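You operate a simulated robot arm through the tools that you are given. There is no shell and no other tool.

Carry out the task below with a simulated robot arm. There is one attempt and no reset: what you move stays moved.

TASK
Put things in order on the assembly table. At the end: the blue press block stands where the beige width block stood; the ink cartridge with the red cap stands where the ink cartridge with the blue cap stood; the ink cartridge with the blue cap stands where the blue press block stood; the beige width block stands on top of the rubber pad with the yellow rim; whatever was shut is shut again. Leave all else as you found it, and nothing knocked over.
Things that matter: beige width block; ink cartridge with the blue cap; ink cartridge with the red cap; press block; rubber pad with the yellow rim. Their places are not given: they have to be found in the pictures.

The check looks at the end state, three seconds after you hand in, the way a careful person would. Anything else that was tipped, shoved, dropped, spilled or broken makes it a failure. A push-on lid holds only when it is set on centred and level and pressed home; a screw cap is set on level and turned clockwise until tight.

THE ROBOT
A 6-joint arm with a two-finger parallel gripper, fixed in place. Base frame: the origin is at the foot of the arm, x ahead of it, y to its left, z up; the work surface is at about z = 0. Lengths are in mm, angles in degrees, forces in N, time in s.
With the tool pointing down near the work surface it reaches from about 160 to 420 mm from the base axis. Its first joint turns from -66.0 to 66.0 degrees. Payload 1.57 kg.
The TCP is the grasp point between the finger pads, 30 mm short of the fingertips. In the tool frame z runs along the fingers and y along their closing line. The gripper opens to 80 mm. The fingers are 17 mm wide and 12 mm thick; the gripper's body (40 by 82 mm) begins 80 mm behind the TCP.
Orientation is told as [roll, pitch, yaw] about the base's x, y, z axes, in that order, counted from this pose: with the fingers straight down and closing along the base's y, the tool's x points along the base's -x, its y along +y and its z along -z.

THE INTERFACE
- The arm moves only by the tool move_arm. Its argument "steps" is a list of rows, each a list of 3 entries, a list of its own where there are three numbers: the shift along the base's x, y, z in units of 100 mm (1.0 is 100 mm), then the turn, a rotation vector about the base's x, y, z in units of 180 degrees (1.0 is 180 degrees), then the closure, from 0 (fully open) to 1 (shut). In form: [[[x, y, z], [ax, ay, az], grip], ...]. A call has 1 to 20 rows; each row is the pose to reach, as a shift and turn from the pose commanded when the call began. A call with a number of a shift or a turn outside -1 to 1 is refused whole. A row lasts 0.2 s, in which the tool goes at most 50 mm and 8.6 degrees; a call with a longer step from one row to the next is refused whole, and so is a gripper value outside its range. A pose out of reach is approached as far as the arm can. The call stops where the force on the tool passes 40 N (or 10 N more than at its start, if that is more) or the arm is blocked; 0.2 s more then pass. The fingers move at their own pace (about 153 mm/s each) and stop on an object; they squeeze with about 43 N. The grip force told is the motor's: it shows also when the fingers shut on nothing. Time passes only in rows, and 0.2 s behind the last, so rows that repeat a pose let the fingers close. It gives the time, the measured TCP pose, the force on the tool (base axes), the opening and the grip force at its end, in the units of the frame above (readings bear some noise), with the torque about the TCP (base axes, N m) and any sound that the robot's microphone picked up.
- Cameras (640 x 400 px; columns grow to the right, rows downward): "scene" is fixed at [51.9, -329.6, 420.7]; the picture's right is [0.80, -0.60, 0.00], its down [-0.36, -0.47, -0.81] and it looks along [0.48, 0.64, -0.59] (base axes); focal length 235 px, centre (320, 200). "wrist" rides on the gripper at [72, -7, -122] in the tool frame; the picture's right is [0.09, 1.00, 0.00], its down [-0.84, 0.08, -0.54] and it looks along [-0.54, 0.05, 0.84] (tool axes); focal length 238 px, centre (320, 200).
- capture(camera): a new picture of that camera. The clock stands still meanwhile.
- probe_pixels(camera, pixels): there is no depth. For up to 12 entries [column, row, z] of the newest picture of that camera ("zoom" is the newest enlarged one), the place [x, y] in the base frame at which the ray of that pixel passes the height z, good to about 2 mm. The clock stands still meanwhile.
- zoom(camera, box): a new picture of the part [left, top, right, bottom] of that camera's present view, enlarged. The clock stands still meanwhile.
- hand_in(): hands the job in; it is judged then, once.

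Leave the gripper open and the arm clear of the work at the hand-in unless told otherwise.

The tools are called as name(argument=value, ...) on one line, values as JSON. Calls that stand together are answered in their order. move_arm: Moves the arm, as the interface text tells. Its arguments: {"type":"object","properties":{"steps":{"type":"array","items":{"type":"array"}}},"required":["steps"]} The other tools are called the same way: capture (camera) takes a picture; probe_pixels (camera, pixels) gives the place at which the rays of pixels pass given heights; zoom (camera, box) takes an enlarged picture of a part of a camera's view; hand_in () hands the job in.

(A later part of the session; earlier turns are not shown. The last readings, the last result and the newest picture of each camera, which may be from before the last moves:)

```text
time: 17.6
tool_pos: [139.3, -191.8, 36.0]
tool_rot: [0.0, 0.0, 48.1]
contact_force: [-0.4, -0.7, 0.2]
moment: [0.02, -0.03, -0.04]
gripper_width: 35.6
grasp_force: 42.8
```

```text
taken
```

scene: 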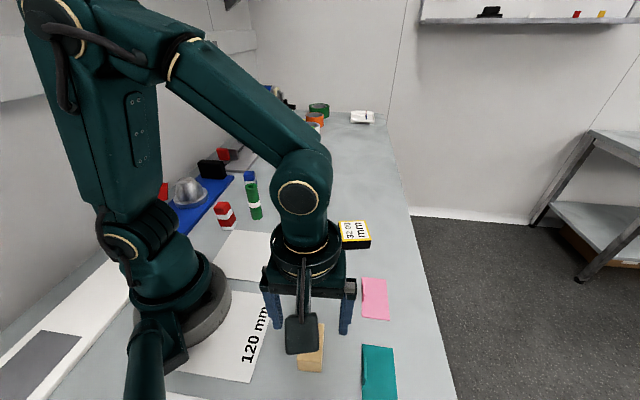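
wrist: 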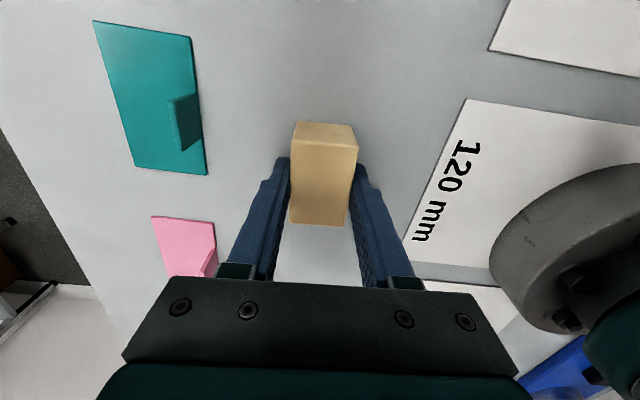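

Gripped: width 35.6 mm, 43 N. I lift straight up, gently.

move_arm(steps=[[[0, 0, 0.05], [0, 0, 0], 0.7], [[0, 0, 0.15], [0, 0, 0], 0.7], [[0, 0, 0.35], [0, 0, 0], 0.7], [[0, 0, 0.6], [0, 0, 0], 0.7], [[0, 0, 0.8], [0, 0, 0], 0.7], [[0, 0, 0.9], [0, 0, 0], 0.7], [[0, 0, 0.9], [0, 0, 0], 0.7]])

move_arm(steps=[[[0.1, 0.06, 0], [0, 0, 0.005], 0.7], [[0.3, 0.2, 0], [0, 0, 0.015], 0.7], [[0.5, 0.35, 0], [0, 0, 0.03], 0.7], [[0.7, 0.5, 0], [0, 0, 0.0444], 0.7], [[0.85, 0.6, 0], [0, 0, 0.0444], 0.7], [[0.95, 0.65, 0], [0, 0, 0.0444], 0.7], [[1.0, 0.7, 0], [0, 0, 0.0444], 0.7]])

move_arm(steps=[[[0.1, 0.06, 0], [0, 0, 0], 0.7], [[0.3, 0.2, 0], [0, 0, 0], 0.7], [[0.5, 0.35, 0], [0, 0, 0], 0.7], [[0.65, 0.45, 0], [0, 0, 0], 0.7], [[0.75, 0.52, 0], [0, 0, 0], 0.7], [[0.8, 0.55, 0], [0, 0, 0], 0.7], [[0.8, 0.55, 0], [0, 0, 0], 0.7]])

capture(camera="wrist")

capture(camera="scene")

```text
time: 19.2
tool_pos: [140.6, -191.4, 126.4]
tool_rot: [0.0, 0.0, 48.2]
contact_force: [0.1, -0.1, -1.7]
moment: [0.0, -0.03, -0.01]
gripper_width: 35.2
grasp_force: 42.2
```

```text
time: 20.8
tool_pos: [240.1, -121.4, 125.7]
tool_rot: [0.0, 0.0, 56.2]
contact_force: [0.1, 0.2, -1.8]
moment: [0.01, 0.02, -0.02]
gripper_width: 35.4
grasp_force: 42.1
```

```text
time: 22.4
tool_pos: [320.5, -66.5, 125.4]
tool_rot: [-0.1, 0.0, 56.0]
contact_force: [-0.3, 0.0, -0.9]
moment: [0.03, -0.02, 0.03]
gripper_width: 35.2
grasp_force: 42.6
```

```text
taken
```

wrist: 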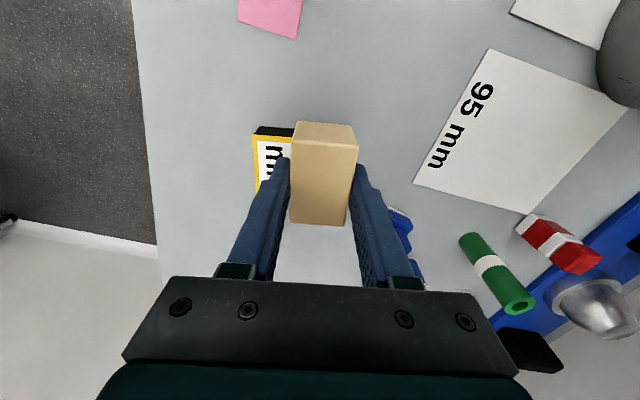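

```text
taken
```

scene: 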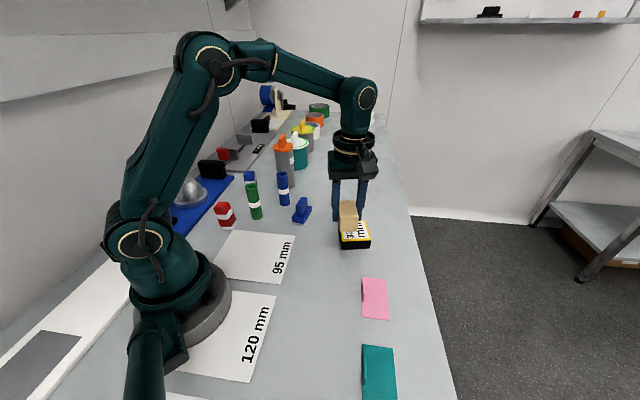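

The block hangs well. Before lowering, I re-measure the pad's corners using the scene view (top corners near (338.5,221),(365,220),(371.6,240),(342.3,241)).

probe_pixels(camera="scene", pixels=[[338.5, 221.2, 20], [365, 220, 20], [371.6, 240, 20], [342.2, 241.2, 20], [342.3, 249.8, 0], [370.2, 248.6, 0], [338.5, 221.2, 22], [365, 220, 22], [371.6, 240, 22], [342.2, 241.2, 22]])

zoom(camera="scene", box=[320, 180, 400, 260])

```text
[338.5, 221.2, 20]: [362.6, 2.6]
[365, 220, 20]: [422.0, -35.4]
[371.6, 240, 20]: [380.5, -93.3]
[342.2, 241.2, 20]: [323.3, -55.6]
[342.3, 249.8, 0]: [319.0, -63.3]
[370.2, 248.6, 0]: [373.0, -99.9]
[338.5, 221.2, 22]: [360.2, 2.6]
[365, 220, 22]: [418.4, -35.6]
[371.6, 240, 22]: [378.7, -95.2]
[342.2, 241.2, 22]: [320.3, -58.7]
```

```text
5.00 times, centred on (360, 220) of scene
```

zoom: 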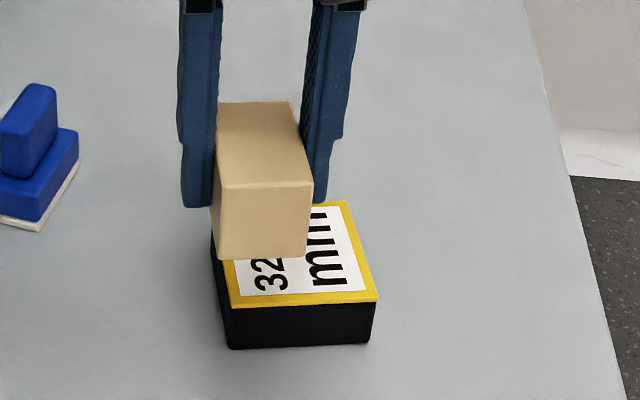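

Pad centre ≈ (367.5,-51), height about 20–25 mm, rotated ~56° like the block now is. I move over the pad centre and lower to TCP z≈75 (block bottom ≈ 39 mm).

move_arm(steps=[[[0.1, 0.03, 0], [0, 0, 0], 0.7], [[0.25, 0.08, 0], [0, 0, 0], 0.7], [[0.4, 0.13, -0.05], [0, 0, 0], 0.7], [[0.472, 0.16, -0.15], [0, 0, 0], 0.7], [[0.472, 0.16, -0.3], [0, 0, 0], 0.7], [[0.472, 0.16, -0.45], [0, 0, 0], 0.7], [[0.472, 0.16, -0.51], [0, 0, 0], 0.7], [[0.472, 0.16, -0.51], [0, 0, 0], 0.7]])

capture(camera="wrist")

zoom(camera="scene", box=[320, 180, 400, 260])

```text
time: 24.2
tool_pos: [367.6, -50.2, 74.4]
tool_rot: [0.0, 0.0, 56.1]
contact_force: [0.4, 0.0, 0.2]
moment: [0.01, 0.02, -0.02]
gripper_width: 35.4
grasp_force: 42.6
```

```text
taken
```

wrist: 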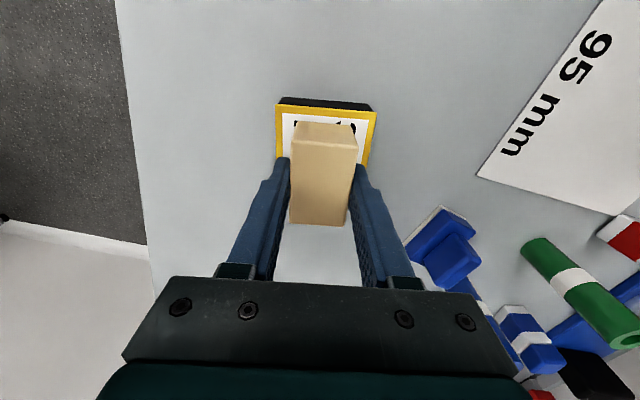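

```text
5.00 times, centred on (360, 220) of scene
```

zoom: 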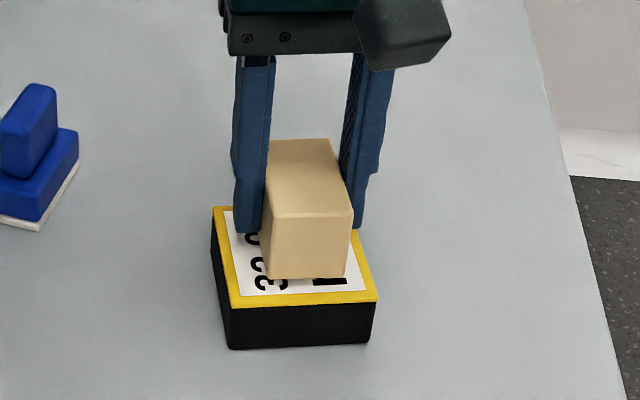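

Well over the pad. I lower in small steps while watching the force.

move_arm(steps=[[[0, 0, -0.05], [0, 0, 0], 0.7], [[0, 0, -0.1], [0, 0, 0], 0.7], [[0, 0, -0.12], [0, 0, 0], 0.7], [[0, 0, -0.12], [0, 0, 0], 0.7]])

zoom(camera="scene", box=[330, 190, 390, 255])

```text
time: 24.9
tool_pos: [368.1, -51.0, 67.5]
tool_rot: [-0.1, -0.1, 56.2]
contact_force: [-1.2, 0.5, 4.6]
moment: [0.02, 0.08, -0.03]
gripper_width: 35.1
grasp_force: 42.7
stopped in row 3: the force on the tool passed its limit at 41 N (the readings are from after the stop); the commanded pose is now the measured one
```

```text
6.15 times, centred on (360, 222) of scene
```

zoom: 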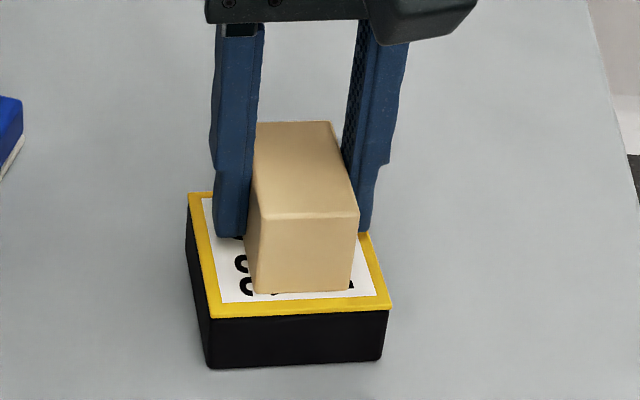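

Contact came at TCP z≈67.5, so the pad is about 32 mm high (taller than I estimated), which shifts my pad centre estimate to ≈(363,-53). Let me check with the wrist view before releasing.

zoom(camera="wrist", box=[260, 80, 390, 240])

probe_pixels(camera="zoom", pixels=[[320, 200, 32]])

```text
2.50 times, centred on (325, 160) of wrist
```

zoom: 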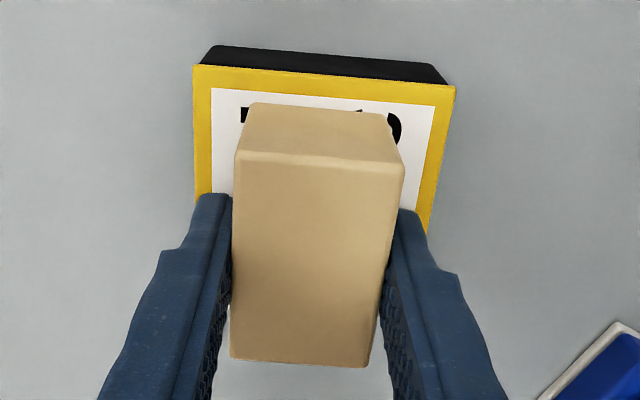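

```text
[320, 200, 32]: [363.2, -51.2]
```

probe_pixels(camera="zoom", pixels=[[193, 66, 32], [455, 87, 32], [249, 103, 32], [389, 114, 32], [208, 46, 0], [445, 82, 0], [236, 152, 60], [403, 170, 60], [367, 366, 60], [230, 358, 60], [213, 89, 32], [433, 107, 32]])

```text
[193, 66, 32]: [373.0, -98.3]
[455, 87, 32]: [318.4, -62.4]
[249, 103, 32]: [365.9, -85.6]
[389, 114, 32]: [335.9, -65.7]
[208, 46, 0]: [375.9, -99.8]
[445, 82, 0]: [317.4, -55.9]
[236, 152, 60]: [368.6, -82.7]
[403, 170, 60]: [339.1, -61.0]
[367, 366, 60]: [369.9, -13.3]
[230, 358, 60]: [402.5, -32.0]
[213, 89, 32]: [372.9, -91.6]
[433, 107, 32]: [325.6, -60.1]
```

The block sits ~3 mm off the pad's centre. It's a simple fix: lift 4 mm, shift (-3.5,-3), and set down again gently.

move_arm(steps=[[[0, 0, 0.04], [0, 0, 0], 0.7], [[-0.02, -0.015, 0.04], [0, 0, 0], 0.7], [[-0.035, -0.03, 0.04], [0, 0, 0], 0.7], [[-0.035, -0.03, 0.02], [0, 0, 0], 0.7], [[-0.035, -0.03, 0.005], [0, 0, 0], 0.7], [[-0.035, -0.03, 0.003], [0, 0, 0], 0.7]])

```text
time: 26.3
tool_pos: [363.4, -53.8, 67.5]
tool_rot: [-0.1, -0.1, 56.1]
contact_force: [0.4, 0.5, -1.2]
moment: [0.0, -0.02, -0.03]
gripper_width: 35.2
grasp_force: 41.9
```

No contact yet; I lower 1 mm more in half-millimetre rows.

move_arm(steps=[[[0, 0, -0.005], [0, 0, 0], 0.7], [[0, 0, -0.01], [0, 0, 0], 0.7], [[0, 0, -0.01], [0, 0, 0], 0.7]])

```text
time: 27.1
tool_pos: [364.1, -53.3, 66.5]
tool_rot: [-0.1, -0.1, 56.1]
contact_force: [-5.5, 1.5, 12.9]
moment: [0.06, 0.31, -0.02]
gripper_width: 35.2
grasp_force: 42.1
```

Firm contact (12.9 N). I release: open the fingers a bit, then further, then rise.

move_arm(steps=[[[0, 0, 0.005], [0, 0, 0], 0.5], [[0, 0, 0.005], [0, 0, 0], 0.45], [[0, 0, 0.005], [0, 0, 0], 0.3], [[0, 0, 0.005], [0, 0, 0], 0.3]])

move_arm(steps=[[[0, 0, 0.1], [0, 0, 0], 0.3], [[0, 0, 0.3], [0, 0, 0], 0.3], [[0, 0, 0.5], [0, 0, 0], 0.3], [[0, 0, 0.7], [0, 0, 0], 0.3], [[0, 0, 0.9], [0, 0, 0], 0.3], [[0, 0, 0.9], [0, 0, 0], 0.3]])

capture(camera="wrist")

zoom(camera="scene", box=[280, 170, 400, 260])

```text
time: 28.1
tool_pos: [364.3, -52.2, 66.7]
tool_rot: [-0.1, 0.0, 56.1]
contact_force: [0.1, 0.5, 0.3]
moment: [-0.01, 0.03, -0.01]
gripper_width: 56.0
grasp_force: 0.0
```

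```text
time: 29.5
tool_pos: [363.2, -55.3, 158.2]
tool_rot: [-0.1, -0.1, 56.1]
contact_force: [0.1, -0.1, 0.2]
moment: [-0.03, 0.0, -0.02]
gripper_width: 55.9
grasp_force: 0.0
```

```text
taken
```

wrist: 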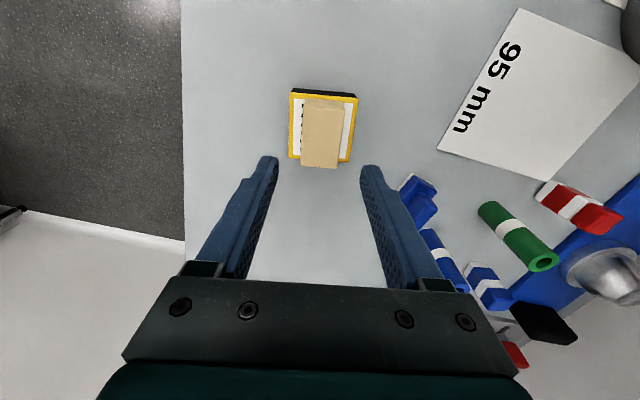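

```text
4.44 times, centred on (340, 215) of scene
```

zoom: 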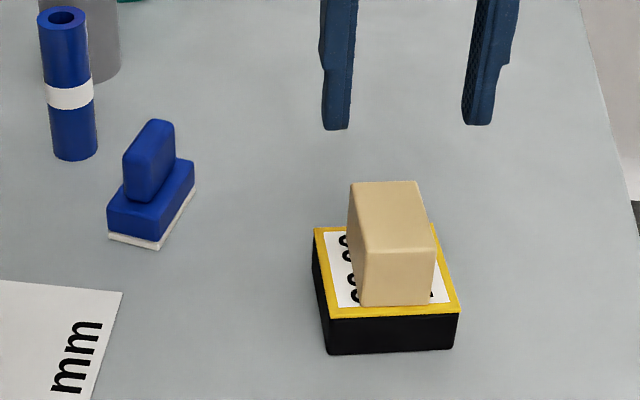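

The beige block stands centred on the pad. Next, the press block: I move toward it, turning from 56° to about 34°.

move_arm(steps=[[[-0.1, 0.2, 0.1], [0, 0, -0.03], 0.3], [[-0.25, 0.4, 0.2], [0, 0, -0.06], 0.3], [[-0.4, 0.6, 0.2], [0, 0, -0.09], 0.3], [[-0.55, 0.8, 0.2], [0, 0, -0.122], 0.3], [[-0.7, 1.0, 0.2], [0, 0, -0.122], 0.3], [[-0.75, 1.0, 0.2], [0, 0, -0.122], 0.3], [[-0.75, 1.0, 0.2], [0, 0, -0.122], 0.3]])

capture(camera="wrist")

```text
time: 31.1
tool_pos: [288.1, 47.2, 178.2]
tool_rot: [-0.1, -0.1, 34.1]
contact_force: [0.4, 0.3, 0.7]
moment: [0.01, 0.02, -0.01]
gripper_width: 56.3
grasp_force: 0.1
```

```text
taken
```

wrist: 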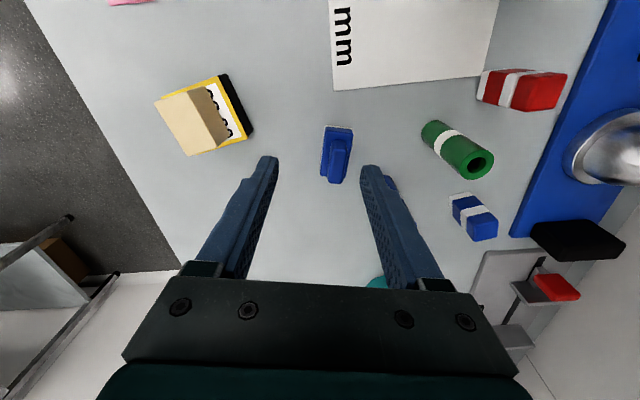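

The press block is at (337,155), nearly aligned. I zoom to refine its centre and yaw.

zoom(camera="wrist", box=[305, 115, 369, 195])

```text
5.00 times, centred on (337, 155) of wrist
```

zoom: 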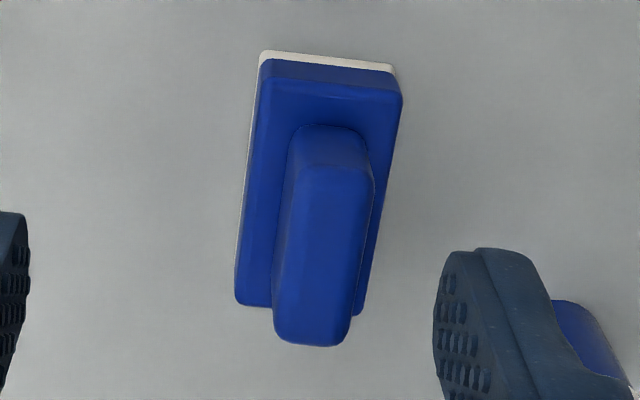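

probe_pixels(camera="zoom", pixels=[[260, 52, 0], [394, 67, 0], [264, 78, 22], [402, 93, 22], [356, 316, 22], [235, 302, 22], [297, 160, 55], [374, 178, 55], [346, 346, 55], [274, 338, 55], [237, 285, 3]])

```text
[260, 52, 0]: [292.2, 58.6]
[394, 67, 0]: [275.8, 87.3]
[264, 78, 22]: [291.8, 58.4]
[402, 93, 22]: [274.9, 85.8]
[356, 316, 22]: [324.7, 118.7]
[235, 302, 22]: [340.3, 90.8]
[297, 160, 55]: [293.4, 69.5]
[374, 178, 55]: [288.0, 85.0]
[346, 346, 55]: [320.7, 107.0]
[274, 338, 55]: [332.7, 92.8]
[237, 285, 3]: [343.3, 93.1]
```

Press block centre ≈ (308.2,89), yaw ≈ 33°. I move over it and descend to z≈110 first.

move_arm(steps=[[[0.1, 0.2, 0], [0, 0, -0.0056], 0.3], [[0.195, 0.427, 0], [0, 0, -0.0056], 0.3], [[0.195, 0.427, -0.2], [0, 0, -0.0056], 0.3], [[0.195, 0.427, -0.4], [0, 0, -0.0056], 0.3], [[0.195, 0.427, -0.6], [0, 0, -0.0056], 0.3], [[0.195, 0.427, -0.6], [0, 0, -0.0056], 0.3]])

capture(camera="wrist")

zoom(camera="scene", box=[250, 130, 350, 240])

```text
time: 32.5
tool_pos: [310.5, 88.3, 116.5]
tool_rot: [0.0, -0.1, 33.1]
contact_force: [-0.2, -0.2, 0.2]
moment: [-0.02, 0.01, 0.02]
gripper_width: 55.9
grasp_force: 0.1
```

```text
taken
```

wrist: 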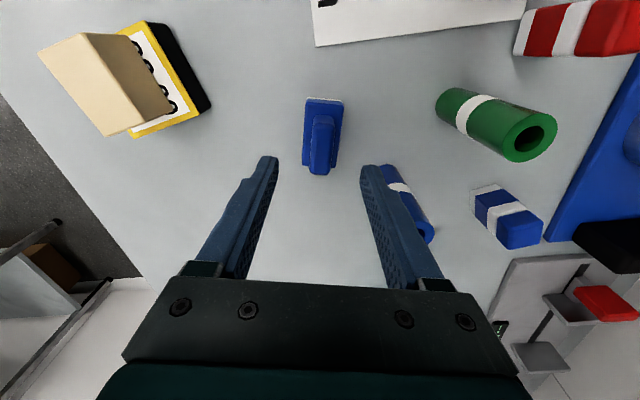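

```text
3.64 times, centred on (300, 185) of scene
```

zoom: 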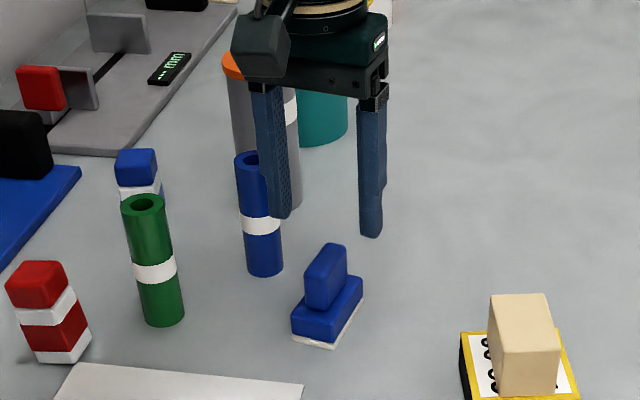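

zoom(camera="wrist", box=[282, 90, 362, 185])

```text
4.21 times, centred on (322, 138) of wrist
```

zoom: 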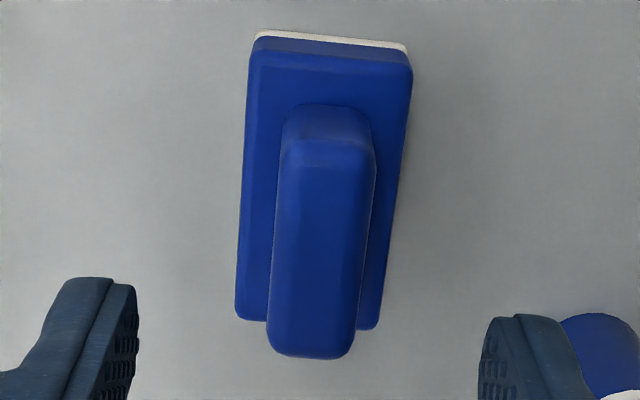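

probe_pixels(camera="zoom", pixels=[[256, 33, 0], [406, 46, 0], [250, 60, 22], [411, 72, 22], [378, 328, 22], [236, 318, 22], [283, 145, 55], [376, 153, 55], [348, 358, 55], [268, 352, 55], [283, 145, 58], [268, 352, 58]])

```text
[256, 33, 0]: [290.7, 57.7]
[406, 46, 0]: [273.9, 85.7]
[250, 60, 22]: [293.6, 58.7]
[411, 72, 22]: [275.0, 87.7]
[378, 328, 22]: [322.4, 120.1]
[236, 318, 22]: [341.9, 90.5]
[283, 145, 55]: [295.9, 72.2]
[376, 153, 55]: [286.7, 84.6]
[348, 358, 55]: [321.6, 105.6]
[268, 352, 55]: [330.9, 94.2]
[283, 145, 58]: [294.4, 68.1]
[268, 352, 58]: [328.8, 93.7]
```

Alignment is good: press block centre (308.3,89.2). I lower 60 mm so the fingertips are ~27 mm above the table, around the handle, then close.

move_arm(steps=[[[0, 0.003, -0.2], [0, 0, 0], 0.3], [[0, 0.003, -0.4], [0, 0, 0], 0.3], [[0, 0.003, -0.52], [0, 0, 0], 0.3], [[0, 0.003, -0.59], [0, 0, 0], 0.3], [[0, 0.003, -0.59], [0, 0, 0], 0.3]])

zoom(camera="scene", box=[270, 170, 340, 235])

```text
time: 33.7
tool_pos: [309.3, 87.0, 58.8]
tool_rot: [-0.1, 0.0, 33.2]
contact_force: [-0.3, 0.1, 0.3]
moment: [0.01, 0.01, 0.02]
gripper_width: 55.8
grasp_force: 0.0
```

```text
6.15 times, centred on (305, 202) of scene
```

zoom: 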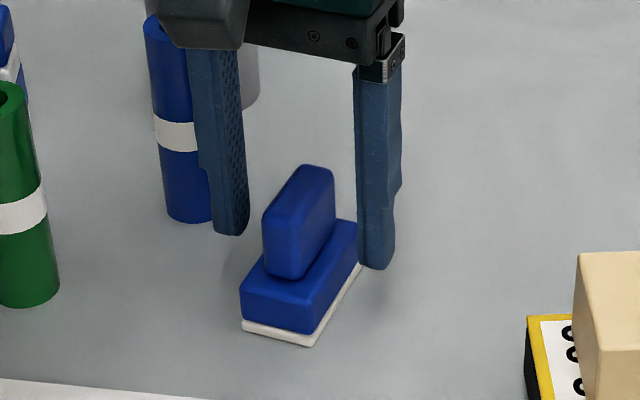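

Fingers are astride the handle with tips above the base. Closing now.

move_arm(steps=[[[0, 0, 0], [0, 0, 0], 0.5], [[0, 0, 0], [0, 0, 0], 0.7], [[0, 0, 0], [0, 0, 0], 0.95], [[0, 0, 0], [0, 0, 0], 0.95], [[0, 0, 0], [0, 0, 0], 0.95]])

zoom(camera="scene", box=[270, 170, 340, 235])

```text
time: 34.9
tool_pos: [309.5, 88.4, 58.7]
tool_rot: [-0.2, -0.1, 33.1]
contact_force: [0.3, 0.3, 0.5]
moment: [0.04, 0.02, 0.0]
gripper_width: 17.3
grasp_force: 32.3
```

```text
6.15 times, centred on (305, 202) of scene
```

zoom: 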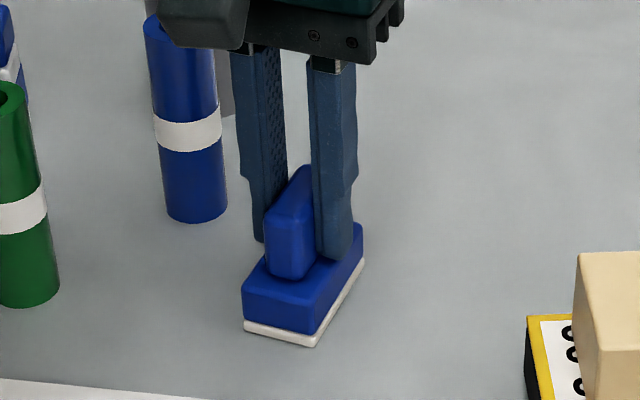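

Gripped the handle (17.3 mm). I lift it straight up 100 mm.

move_arm(steps=[[[0, 0, 0], [0, 0, 0], 1.0], [[0, 0, 0.05], [0, 0, 0], 1.0], [[0, 0, 0.15], [0, 0, 0], 1.0], [[0, 0, 0.35], [0, 0, 0], 1.0], [[0, 0, 0.6], [0, 0, 0], 1.0], [[0, 0, 0.85], [0, 0, 0], 1.0], [[0, 0, 1.0], [0, 0, 0], 1.0], [[0, 0, 1.0], [0, 0, 0], 1.0]])

capture(camera="wrist")

capture(camera="scene")

```text
time: 36.7
tool_pos: [308.4, 88.0, 158.6]
tool_rot: [-0.1, -0.1, 33.2]
contact_force: [-0.4, 0.2, -1.5]
moment: [-0.01, 0.0, -0.03]
gripper_width: 17.2
grasp_force: 32.5
```

```text
taken
```

wrist: 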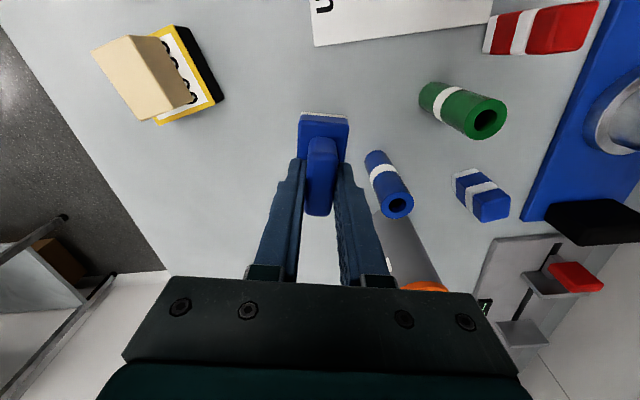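

```text
taken
```

scene: 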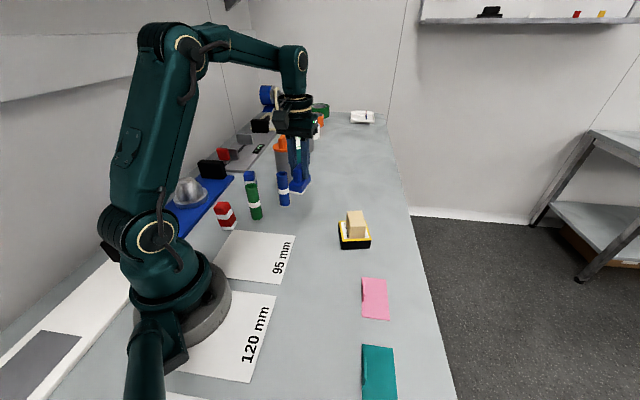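

It's held upright. I carry it to the beige block's old place in three legs, turning to match the 48° orientation.

move_arm(steps=[[[-0.06, -0.1, 0], [0, 0, 0.01], 1.0], [[-0.18, -0.3, 0], [0, 0, 0.02], 1.0], [[-0.33, -0.55, 0], [0, 0, 0.04], 1.0], [[-0.46, -0.77, 0], [0, 0, 0.06], 1.0], [[-0.56, -0.94, 0], [0, 0, 0.0806], 1.0]])

move_arm(steps=[[[-0.12, -0.2, 0], [0, 0, 0], 1.0], [[-0.26, -0.44, 0], [0, 0, 0], 1.0], [[-0.41, -0.69, 0], [0, 0, 0], 1.0], [[-0.56, -0.94, 0], [0, 0, 0], 1.0]])

move_arm(steps=[[[-0.12, -0.2, 0], [0, 0, 0], 1.0], [[-0.26, -0.44, 0], [0, 0, 0], 1.0], [[-0.41, -0.69, 0], [0, 0, 0], 1.0], [[-0.5, -0.85, 0], [0, 0, 0], 1.0], [[-0.55, -0.92, 0], [0, 0, 0], 1.0], [[-0.561, -0.934, 0], [0, 0, 0], 1.0], [[-0.561, -0.934, 0], [0, 0, 0], 1.0]])

capture(camera="wrist")

capture(camera="scene")

```text
time: 37.9
tool_pos: [250.6, -4.3, 157.7]
tool_rot: [-0.1, -0.1, 47.8]
contact_force: [-0.4, -0.6, -1.2]
moment: [0.01, 0.03, -0.01]
gripper_width: 17.5
grasp_force: 32.2
```

```text
time: 38.9
tool_pos: [197.6, -99.1, 156.4]
tool_rot: [-0.1, -0.1, 47.6]
contact_force: [-0.4, 0.6, -0.8]
moment: [0.0, 0.02, 0.04]
gripper_width: 17.4
grasp_force: 32.3
```

```text
time: 40.5
tool_pos: [139.8, -191.3, 159.5]
tool_rot: [-0.1, -0.2, 47.6]
contact_force: [-0.6, 0.0, -2.3]
moment: [0.0, 0.03, 0.05]
gripper_width: 17.3
grasp_force: 32.2
```

```text
taken
```

wrist: 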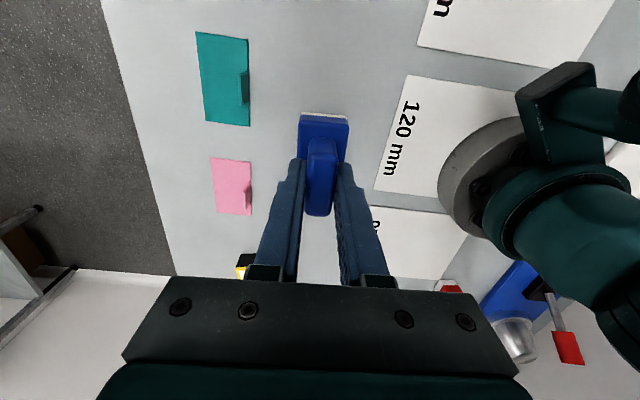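

```text
taken
```

scene: 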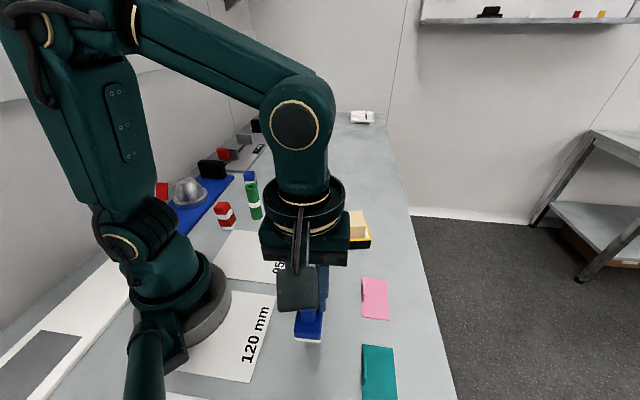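

Over the old place of the beige block. I lower 96 mm, then feel for the table.

move_arm(steps=[[[0, 0, -0.15], [0, 0, 0], 1.0], [[0, 0, -0.4], [0, 0, 0], 1.0], [[0, 0, -0.65], [0, 0, 0], 1.0], [[0, 0, -0.82], [0, 0, 0], 1.0], [[0, 0, -0.92], [0, 0, 0], 1.0], [[0, 0, -0.97], [0, 0, 0], 1.0], [[0, 0, -0.97], [0, 0, 0], 1.0]])

move_arm(steps=[[[0, 0, -0.01], [0, 0, 0], 1.0], [[0, 0, -0.02], [0, 0, 0], 1.0], [[0, 0, -0.02], [0, 0, 0], 1.0]])

```text
time: 42.1
tool_pos: [141.8, -192.1, 61.2]
tool_rot: [-0.1, -0.1, 47.7]
contact_force: [0.3, 0.2, -1.9]
moment: [0.0, -0.02, -0.02]
gripper_width: 17.4
grasp_force: 32.2
```

```text
time: 42.9
tool_pos: [140.4, -191.1, 60.5]
tool_rot: [-0.2, -0.1, 47.8]
contact_force: [0.9, -0.6, -1.4]
moment: [0.02, 0.01, 0.02]
gripper_width: 17.2
grasp_force: 32.4
```

Still hanging free. A millimetre or two more, in fine rows.

move_arm(steps=[[[0, 0, -0.005], [0, 0, 0], 1.0], [[0, 0, -0.01], [0, 0, 0], 1.0], [[0, 0, -0.012], [0, 0, 0], 1.0], [[0, 0, -0.012], [0, 0, 0], 1.0]])

zoom(camera="scene", box=[270, 300, 370, 390])

```text
time: 43.9
tool_pos: [140.8, -191.5, 57.9]
tool_rot: [-0.3, 0.0, 47.6]
contact_force: [1.0, 9.7, 28.8]
moment: [0.34, 0.08, -0.03]
gripper_width: 17.5
grasp_force: 32.3
```

```text
4.44 times, centred on (320, 345) of scene
```

zoom: 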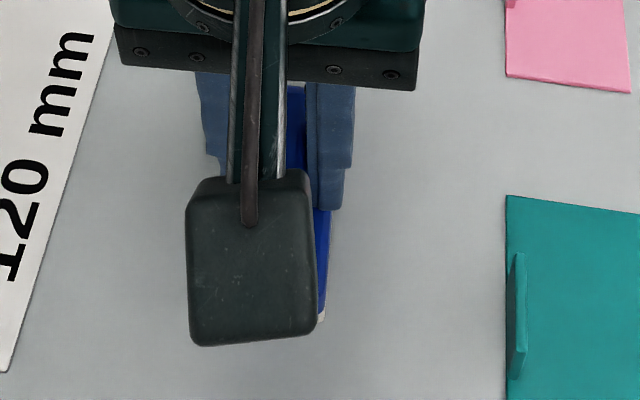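

Seated (28.8 N). I relax by 0.7 mm, open the fingers, and rise.

move_arm(steps=[[[0, 0, 0.005], [0, 0, 0], 1.0], [[0, 0, 0.007], [0, 0, 0], 0.75], [[0, 0, 0.007], [0, 0, 0], 0.6], [[0, 0, 0.007], [0, 0, 0], 0.4], [[0, 0, 0.007], [0, 0, 0], 0.4]])

move_arm(steps=[[[0, 0, 0.1], [0, 0, 0], 0.4], [[0, 0, 0.3], [0, 0, 0], 0.4], [[0, 0, 0.55], [0, 0, 0], 0.4], [[0, 0, 0.8], [0, 0, 0], 0.4], [[0, 0, 1.0], [0, 0, 0], 0.4], [[0, 0, 1.0], [0, 0, 0], 0.4]])

capture(camera="wrist")

zoom(camera="wrist", box=[282, 80, 372, 190])

```text
time: 45.1
tool_pos: [140.0, -192.1, 58.8]
tool_rot: [-0.1, -0.1, 47.7]
contact_force: [-0.3, 0.3, 0.1]
moment: [-0.01, -0.02, -0.04]
gripper_width: 48.0
grasp_force: 0.2
```

```text
time: 46.5
tool_pos: [140.3, -190.5, 159.5]
tool_rot: [-0.1, -0.1, 47.6]
contact_force: [0.4, 0.8, -0.8]
moment: [0.04, 0.01, -0.02]
gripper_width: 48.0
grasp_force: 0.1
```

```text
taken
```

wrist: 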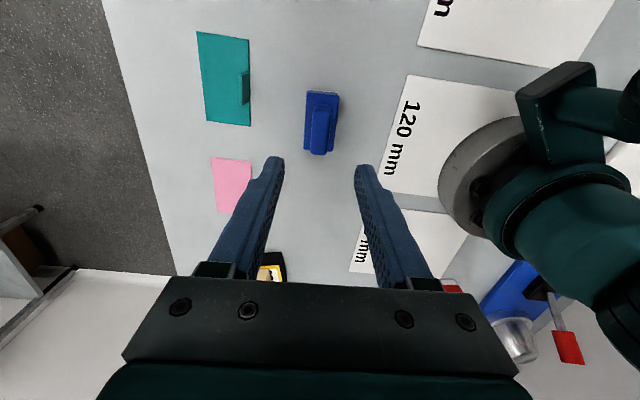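

```text
3.64 times, centred on (327, 135) of wrist
```

zoom: 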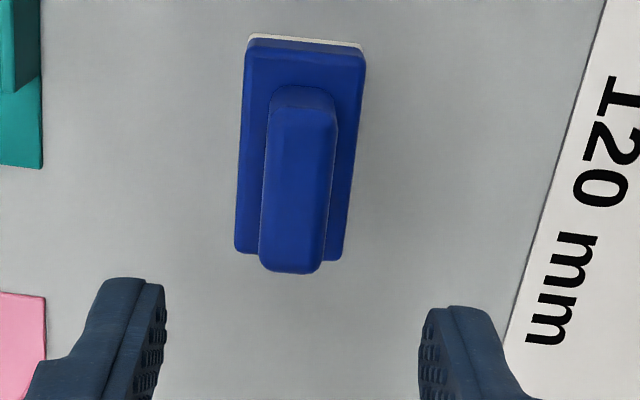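

The press block stands upright. I check its position against the recorded beige position (140.4,-192.4).

probe_pixels(camera="zoom", pixels=[[249, 37, 0], [362, 47, 0], [246, 56, 22], [365, 68, 22], [342, 261, 22], [235, 250, 22], [269, 114, 55], [337, 122, 55], [319, 272, 55], [260, 266, 55]])

zoom(camera="scene", box=[270, 300, 370, 390])

```text
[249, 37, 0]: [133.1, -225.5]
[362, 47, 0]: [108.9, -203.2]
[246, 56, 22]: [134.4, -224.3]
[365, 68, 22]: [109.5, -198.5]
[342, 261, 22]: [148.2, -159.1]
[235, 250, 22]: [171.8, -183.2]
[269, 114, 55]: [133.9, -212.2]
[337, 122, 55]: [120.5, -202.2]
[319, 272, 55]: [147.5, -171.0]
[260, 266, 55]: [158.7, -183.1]
```

```text
4.44 times, centred on (320, 345) of scene
```

zoom: 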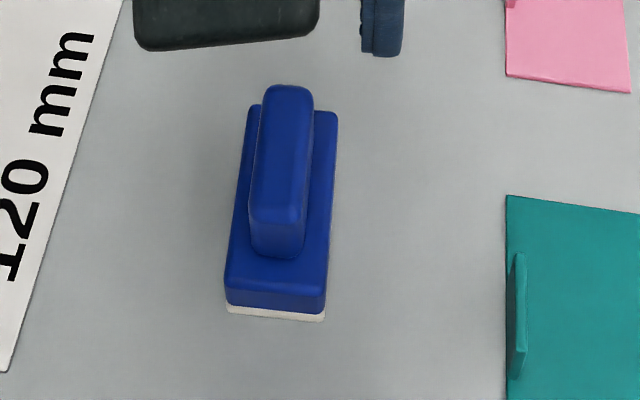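

Press block placed at ≈(140.6,-191.8), matching the old beige spot. Next the blue cartridge: I travel back over to the left side at a safe height, turning to 57°.

move_arm(steps=[[[0.05, 0.1, 0.2], [0, 0, 0], 0.3], [[0.2, 0.35, 0.4], [0, 0, 0], 0.3], [[0.4, 0.7, 0.4], [0, 0, 0], 0.3], [[0.6, 1.0, 0.4], [0, 0, 0], 0.3]])

move_arm(steps=[[[0.1, 0.35, 0.1], [0, 0, 0], 0.3], [[0.2, 0.7, 0.2], [0, 0, 0], 0.3], [[0.2, 1.0, 0.3], [0, 0, 0], 0.3]])

move_arm(steps=[[[0.0, 0.35, 0], [0, 0, 0], 0.3], [[0.0, 0.7, 0], [0, 0, 0], 0.3], [[0.0, 1.0, 0], [0, 0, 0], 0.3]])

move_arm(steps=[[[0.0, 0.35, 0], [0, 0, 0.025], 0.3], [[0.0, 0.7, 0], [0, 0, 0.052], 0.3], [[0.0, 1.0, 0], [0, 0, 0.052], 0.3], [[0.0, 1.0, 0], [0, 0, 0.052], 0.3]])

capture(camera="wrist")

```text
time: 47.5
tool_pos: [202.2, -91.9, 198.2]
tool_rot: [0.0, -0.1, 47.6]
contact_force: [-0.5, 1.4, -0.3]
moment: [0.0, 0.03, -0.01]
gripper_width: 56.1
grasp_force: 0.1
```

```text
time: 48.3
tool_pos: [220.7, 7.3, 227.0]
tool_rot: [-0.1, -0.1, 47.7]
contact_force: [0.8, -0.3, 0.1]
moment: [-0.01, 0.0, 0.01]
gripper_width: 56.1
grasp_force: 0.0
```

```text
time: 49.1
tool_pos: [222.1, 107.6, 227.5]
tool_rot: [-0.1, -0.1, 47.6]
contact_force: [-0.9, -0.3, -0.7]
moment: [0.01, -0.01, -0.02]
gripper_width: 56.1
grasp_force: 0.1
```

```text
time: 50.1
tool_pos: [221.2, 206.9, 227.9]
tool_rot: [-0.1, -0.1, 57.1]
contact_force: [0.8, 0.3, -0.4]
moment: [0.0, -0.01, -0.02]
gripper_width: 56.0
grasp_force: 0.1
```

```text
taken
```

wrist: 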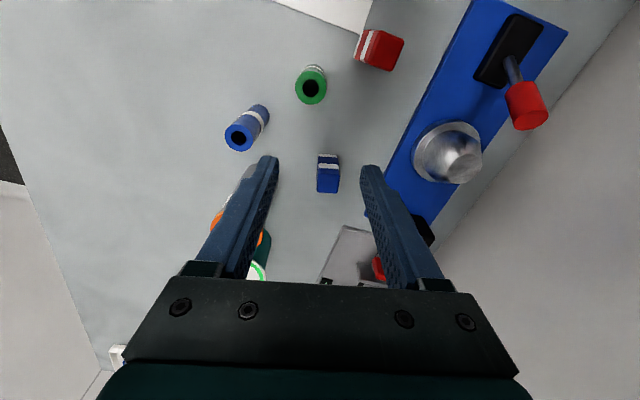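

Blue cartridge at (328,173). I move over (250.5,287) and lower to z≈140, then re-measure from directly above.

move_arm(steps=[[[0.1, 0.25, 0], [0, 0, 0], 0.3], [[0.2, 0.5, 0], [0, 0, 0], 0.3], [[0.301, 0.796, 0], [0, 0, 0], 0.3], [[0.301, 0.796, -0.25], [0, 0, 0], 0.3], [[0.301, 0.796, -0.5], [0, 0, 0], 0.3], [[0.301, 0.796, -0.75], [0, 0, 0], 0.3], [[0.301, 0.796, -0.89], [0, 0, 0], 0.3], [[0.301, 0.796, -0.89], [0, 0, 0], 0.3]])

capture(camera="wrist")

capture(camera="scene")

zoom(camera="wrist", box=[281, 110, 361, 190])

```text
time: 51.9
tool_pos: [250.7, 288.2, 142.9]
tool_rot: [-0.1, -0.2, 56.9]
contact_force: [-0.8, -0.3, 0.9]
moment: [0.03, 0.01, -0.01]
gripper_width: 56.4
grasp_force: 0.0
out of reach, approached as far as the arm can: row 3, 4
```

```text
taken
```

wrist: 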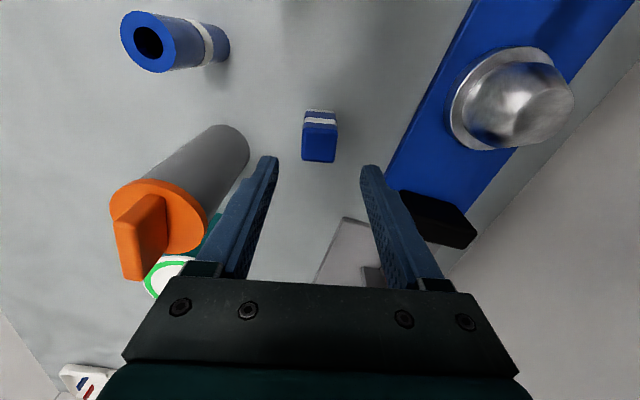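

```text
taken
```

scene: 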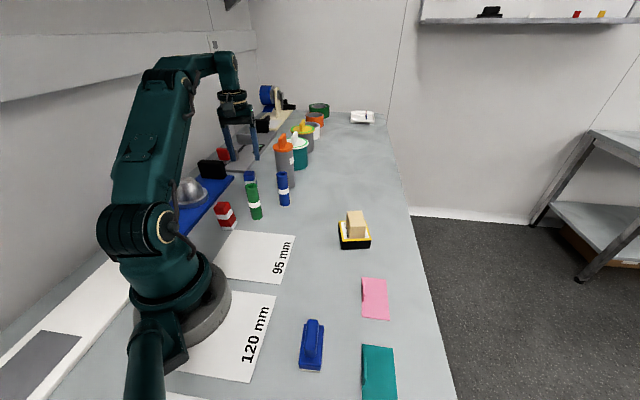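

```text
5.00 times, centred on (321, 150) of wrist
```

zoom: 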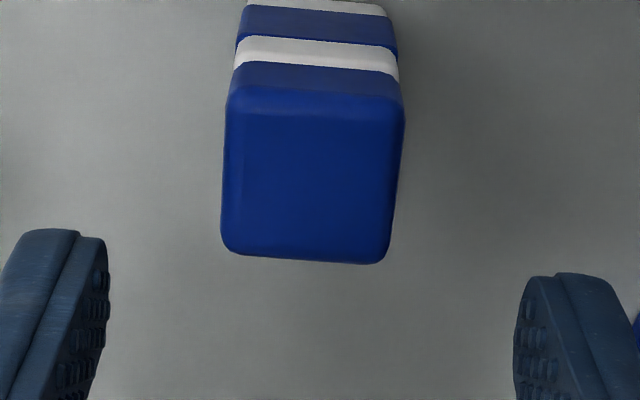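

probe_pixels(camera="zoom", pixels=[[228, 95, 70], [404, 110, 70], [385, 264, 70], [222, 248, 70], [228, 95, 66], [404, 110, 66], [385, 264, 66], [222, 248, 66], [228, 95, 68], [404, 110, 68], [385, 264, 68], [222, 248, 68]])

zoom(camera="wrist", box=[281, 90, 361, 170])

```text
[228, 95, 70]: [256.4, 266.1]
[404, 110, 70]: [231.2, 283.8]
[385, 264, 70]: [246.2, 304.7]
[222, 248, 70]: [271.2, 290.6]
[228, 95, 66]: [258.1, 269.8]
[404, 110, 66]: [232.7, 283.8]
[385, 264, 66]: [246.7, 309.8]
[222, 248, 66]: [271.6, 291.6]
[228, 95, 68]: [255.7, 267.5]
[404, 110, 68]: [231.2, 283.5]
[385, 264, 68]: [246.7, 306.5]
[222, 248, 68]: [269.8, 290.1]
```

```text
5.00 times, centred on (321, 130) of wrist
```

zoom: 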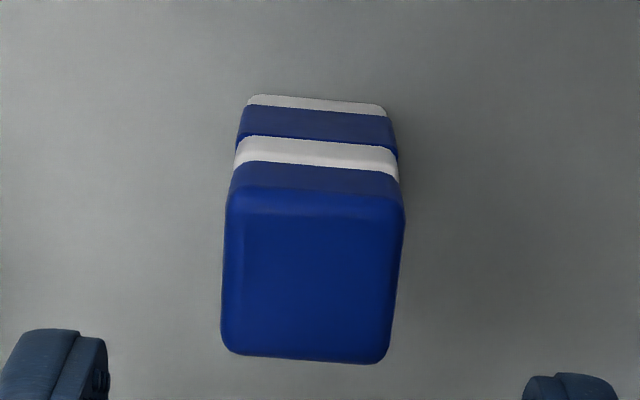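

probe_pixels(camera="zoom", pixels=[[248, 95, 0], [384, 104, 0], [248, 95, 0], [384, 104, 0], [235, 155, 42], [398, 175, 42], [230, 165, 50], [400, 180, 50]])

```text
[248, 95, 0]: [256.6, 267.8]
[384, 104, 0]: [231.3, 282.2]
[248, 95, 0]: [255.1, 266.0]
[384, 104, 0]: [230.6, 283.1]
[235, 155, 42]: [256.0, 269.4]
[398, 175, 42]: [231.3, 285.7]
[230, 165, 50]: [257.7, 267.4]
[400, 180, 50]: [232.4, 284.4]
```

Blue cartridge centre (251.1,287.0), yaw 57.5°. I lower 100 mm so the fingertips are ~10 mm above the table on both sides.

move_arm(steps=[[[0.006, -0.002, -0.15], [0, 0, 0.003], 0.3], [[0.006, -0.002, -0.35], [0, 0, 0.003], 0.3], [[0.006, -0.002, -0.55], [0, 0, 0.003], 0.3], [[0.006, -0.002, -0.75], [0, 0, 0.003], 0.3], [[0.006, -0.002, -0.9], [0, 0, 0.003], 0.3], [[0.006, -0.002, -1.0], [0, 0, 0.003], 0.3], [[0.006, -0.002, -1.0], [0, 0, 0.003], 0.3]])

capture(camera="wrist")

zoom(camera="scene", box=[200, 130, 310, 230])

```text
time: 53.5
tool_pos: [251.9, 286.8, 39.1]
tool_rot: [-0.1, -0.1, 57.6]
contact_force: [0.1, -0.9, -0.2]
moment: [0.01, -0.02, 0.01]
gripper_width: 56.1
grasp_force: 0.0
```

```text
taken
```

wrist: 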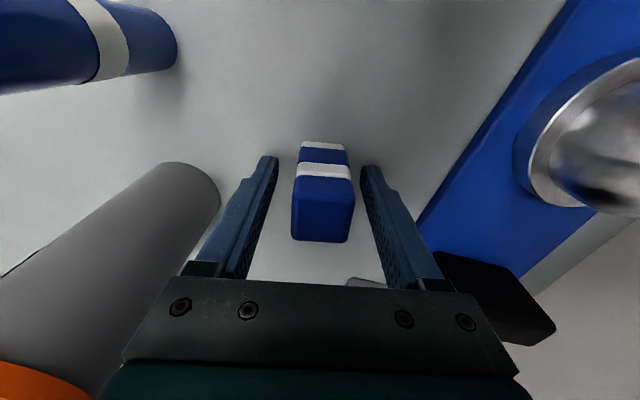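

```text
4.00 times, centred on (255, 180) of scene
```

zoom: 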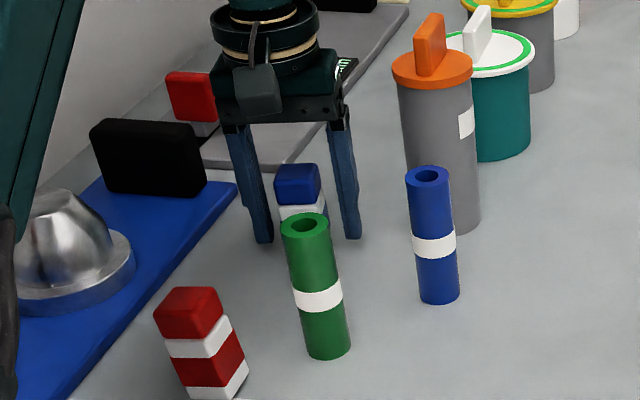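

The cartridge is centred between the fingers. I close on it.

move_arm(steps=[[[0, 0, 0], [0, 0, 0], 0.5], [[0, 0, 0], [0, 0, 0], 0.62], [[0, 0, 0], [0, 0, 0], 0.75], [[0, 0, 0], [0, 0, 0], 0.75], [[0, 0, 0], [0, 0, 0], 0.75]])

capture(camera="wrist")

```text
time: 54.7
tool_pos: [251.8, 287.7, 39.1]
tool_rot: [-0.1, -0.1, 57.6]
contact_force: [-0.5, -0.4, 0.2]
moment: [-0.01, -0.03, 0.0]
gripper_width: 29.3
grasp_force: 38.4
```

```text
taken
```

wrist: 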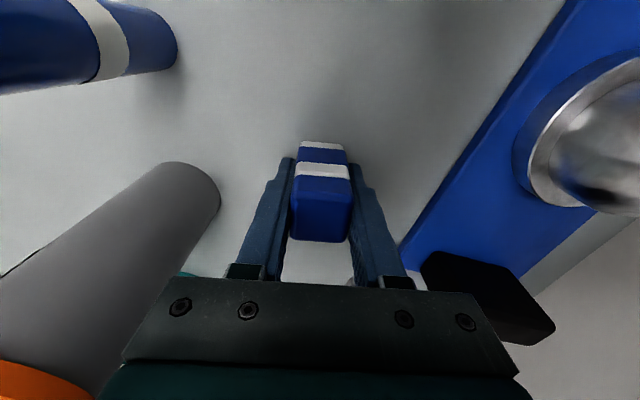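

Gripped (29.3 mm, 38 N). I lift straight up gently 100 mm.

move_arm(steps=[[[0, 0, 0.03], [0, 0, 0], 0.75], [[0, 0, 0.1], [0, 0, 0], 0.75], [[0, 0, 0.25], [0, 0, 0], 0.75], [[0, 0, 0.45], [0, 0, 0], 0.75], [[0, 0, 0.65], [0, 0, 0], 0.75], [[0, 0, 0.85], [0, 0, 0], 0.75], [[0, 0, 1.0], [0, 0, 0], 0.75], [[0, 0, 1.0], [0, 0, 0], 0.75]])

capture(camera="wrist")

zoom(camera="scene", box=[180, 90, 310, 220])

```text
time: 56.5
tool_pos: [250.6, 288.2, 140.6]
tool_rot: [-0.1, -0.1, 57.6]
contact_force: [-0.2, -0.2, -0.7]
moment: [0.02, -0.02, 0.02]
gripper_width: 29.2
grasp_force: 39.1
```

```text
taken
```

wrist: 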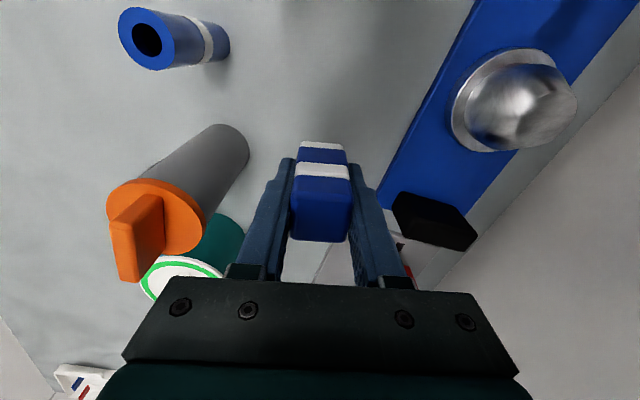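

```text
3.08 times, centred on (245, 155) of scene
```

zoom: 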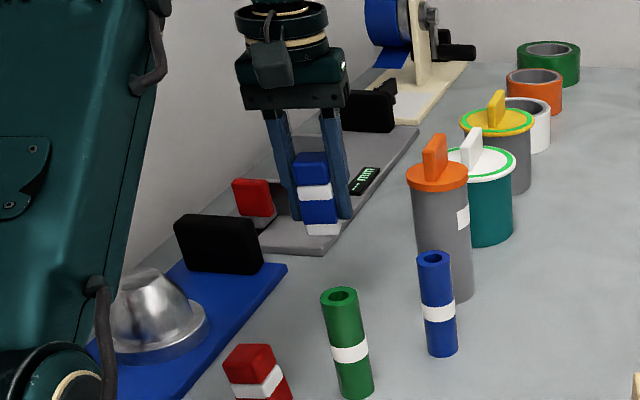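

The whole cartridge (cap and body) is lifted. I carry it inward while rising to z≈200, then over to the press block's old place, turning to ~33.5°.

move_arm(steps=[[[-0.05, -0.06, 0.1], [0, 0, 0], 0.75], [[-0.12, -0.18, 0.25], [0, 0, 0], 0.75], [[-0.2, -0.35, 0.4], [0, 0, 0], 0.75], [[-0.25, -0.55, 0.55], [0, 0, 0], 0.75], [[-0.25, -0.78, 0.6], [0, 0, 0], 0.75], [[-0.2, -1.0, 0.6], [0, 0, 0], 0.75]])

move_arm(steps=[[[0.1, -0.2, 0], [0, 0, -0.0333], 0.75], [[0.25, -0.4, 0], [0, 0, -0.0667], 0.75], [[0.42, -0.6, 0], [0, 0, -0.1], 0.75], [[0.6, -0.8, 0], [0, 0, -0.1333], 0.75], [[0.72, -0.93, 0], [0, 0, -0.1333], 0.75], [[0.771, -0.978, 0], [0, 0, -0.1333], 0.75], [[0.771, -0.978, 0], [0, 0, -0.1333], 0.75]])

capture(camera="wrist")

capture(camera="scene")

```text
time: 57.9
tool_pos: [232.2, 186.5, 199.3]
tool_rot: [-0.1, -0.1, 57.6]
contact_force: [0.2, -0.5, 0.2]
moment: [0.0, -0.01, 0.01]
gripper_width: 29.2
grasp_force: 39.1
```

```text
time: 59.5
tool_pos: [308.5, 88.2, 200.6]
tool_rot: [-0.1, -0.1, 33.6]
contact_force: [-0.7, 0.3, -1.6]
moment: [-0.01, 0.03, 0.02]
gripper_width: 29.3
grasp_force: 39.1
```

```text
taken
```

wrist: 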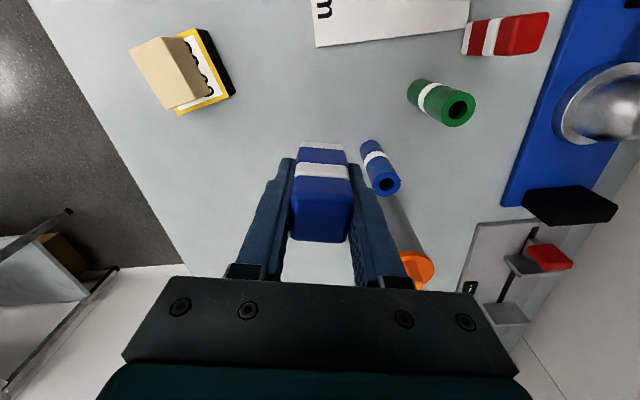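

```text
taken
```

scene: 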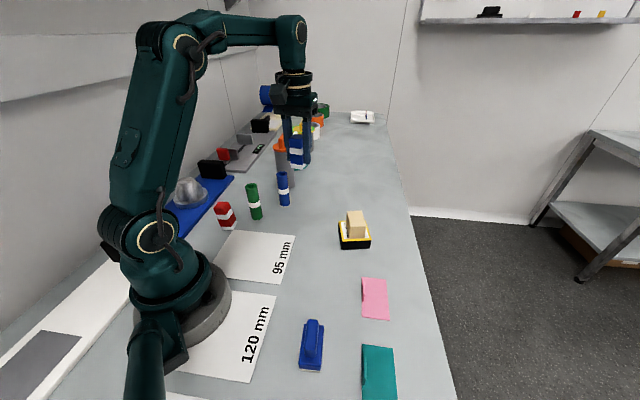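

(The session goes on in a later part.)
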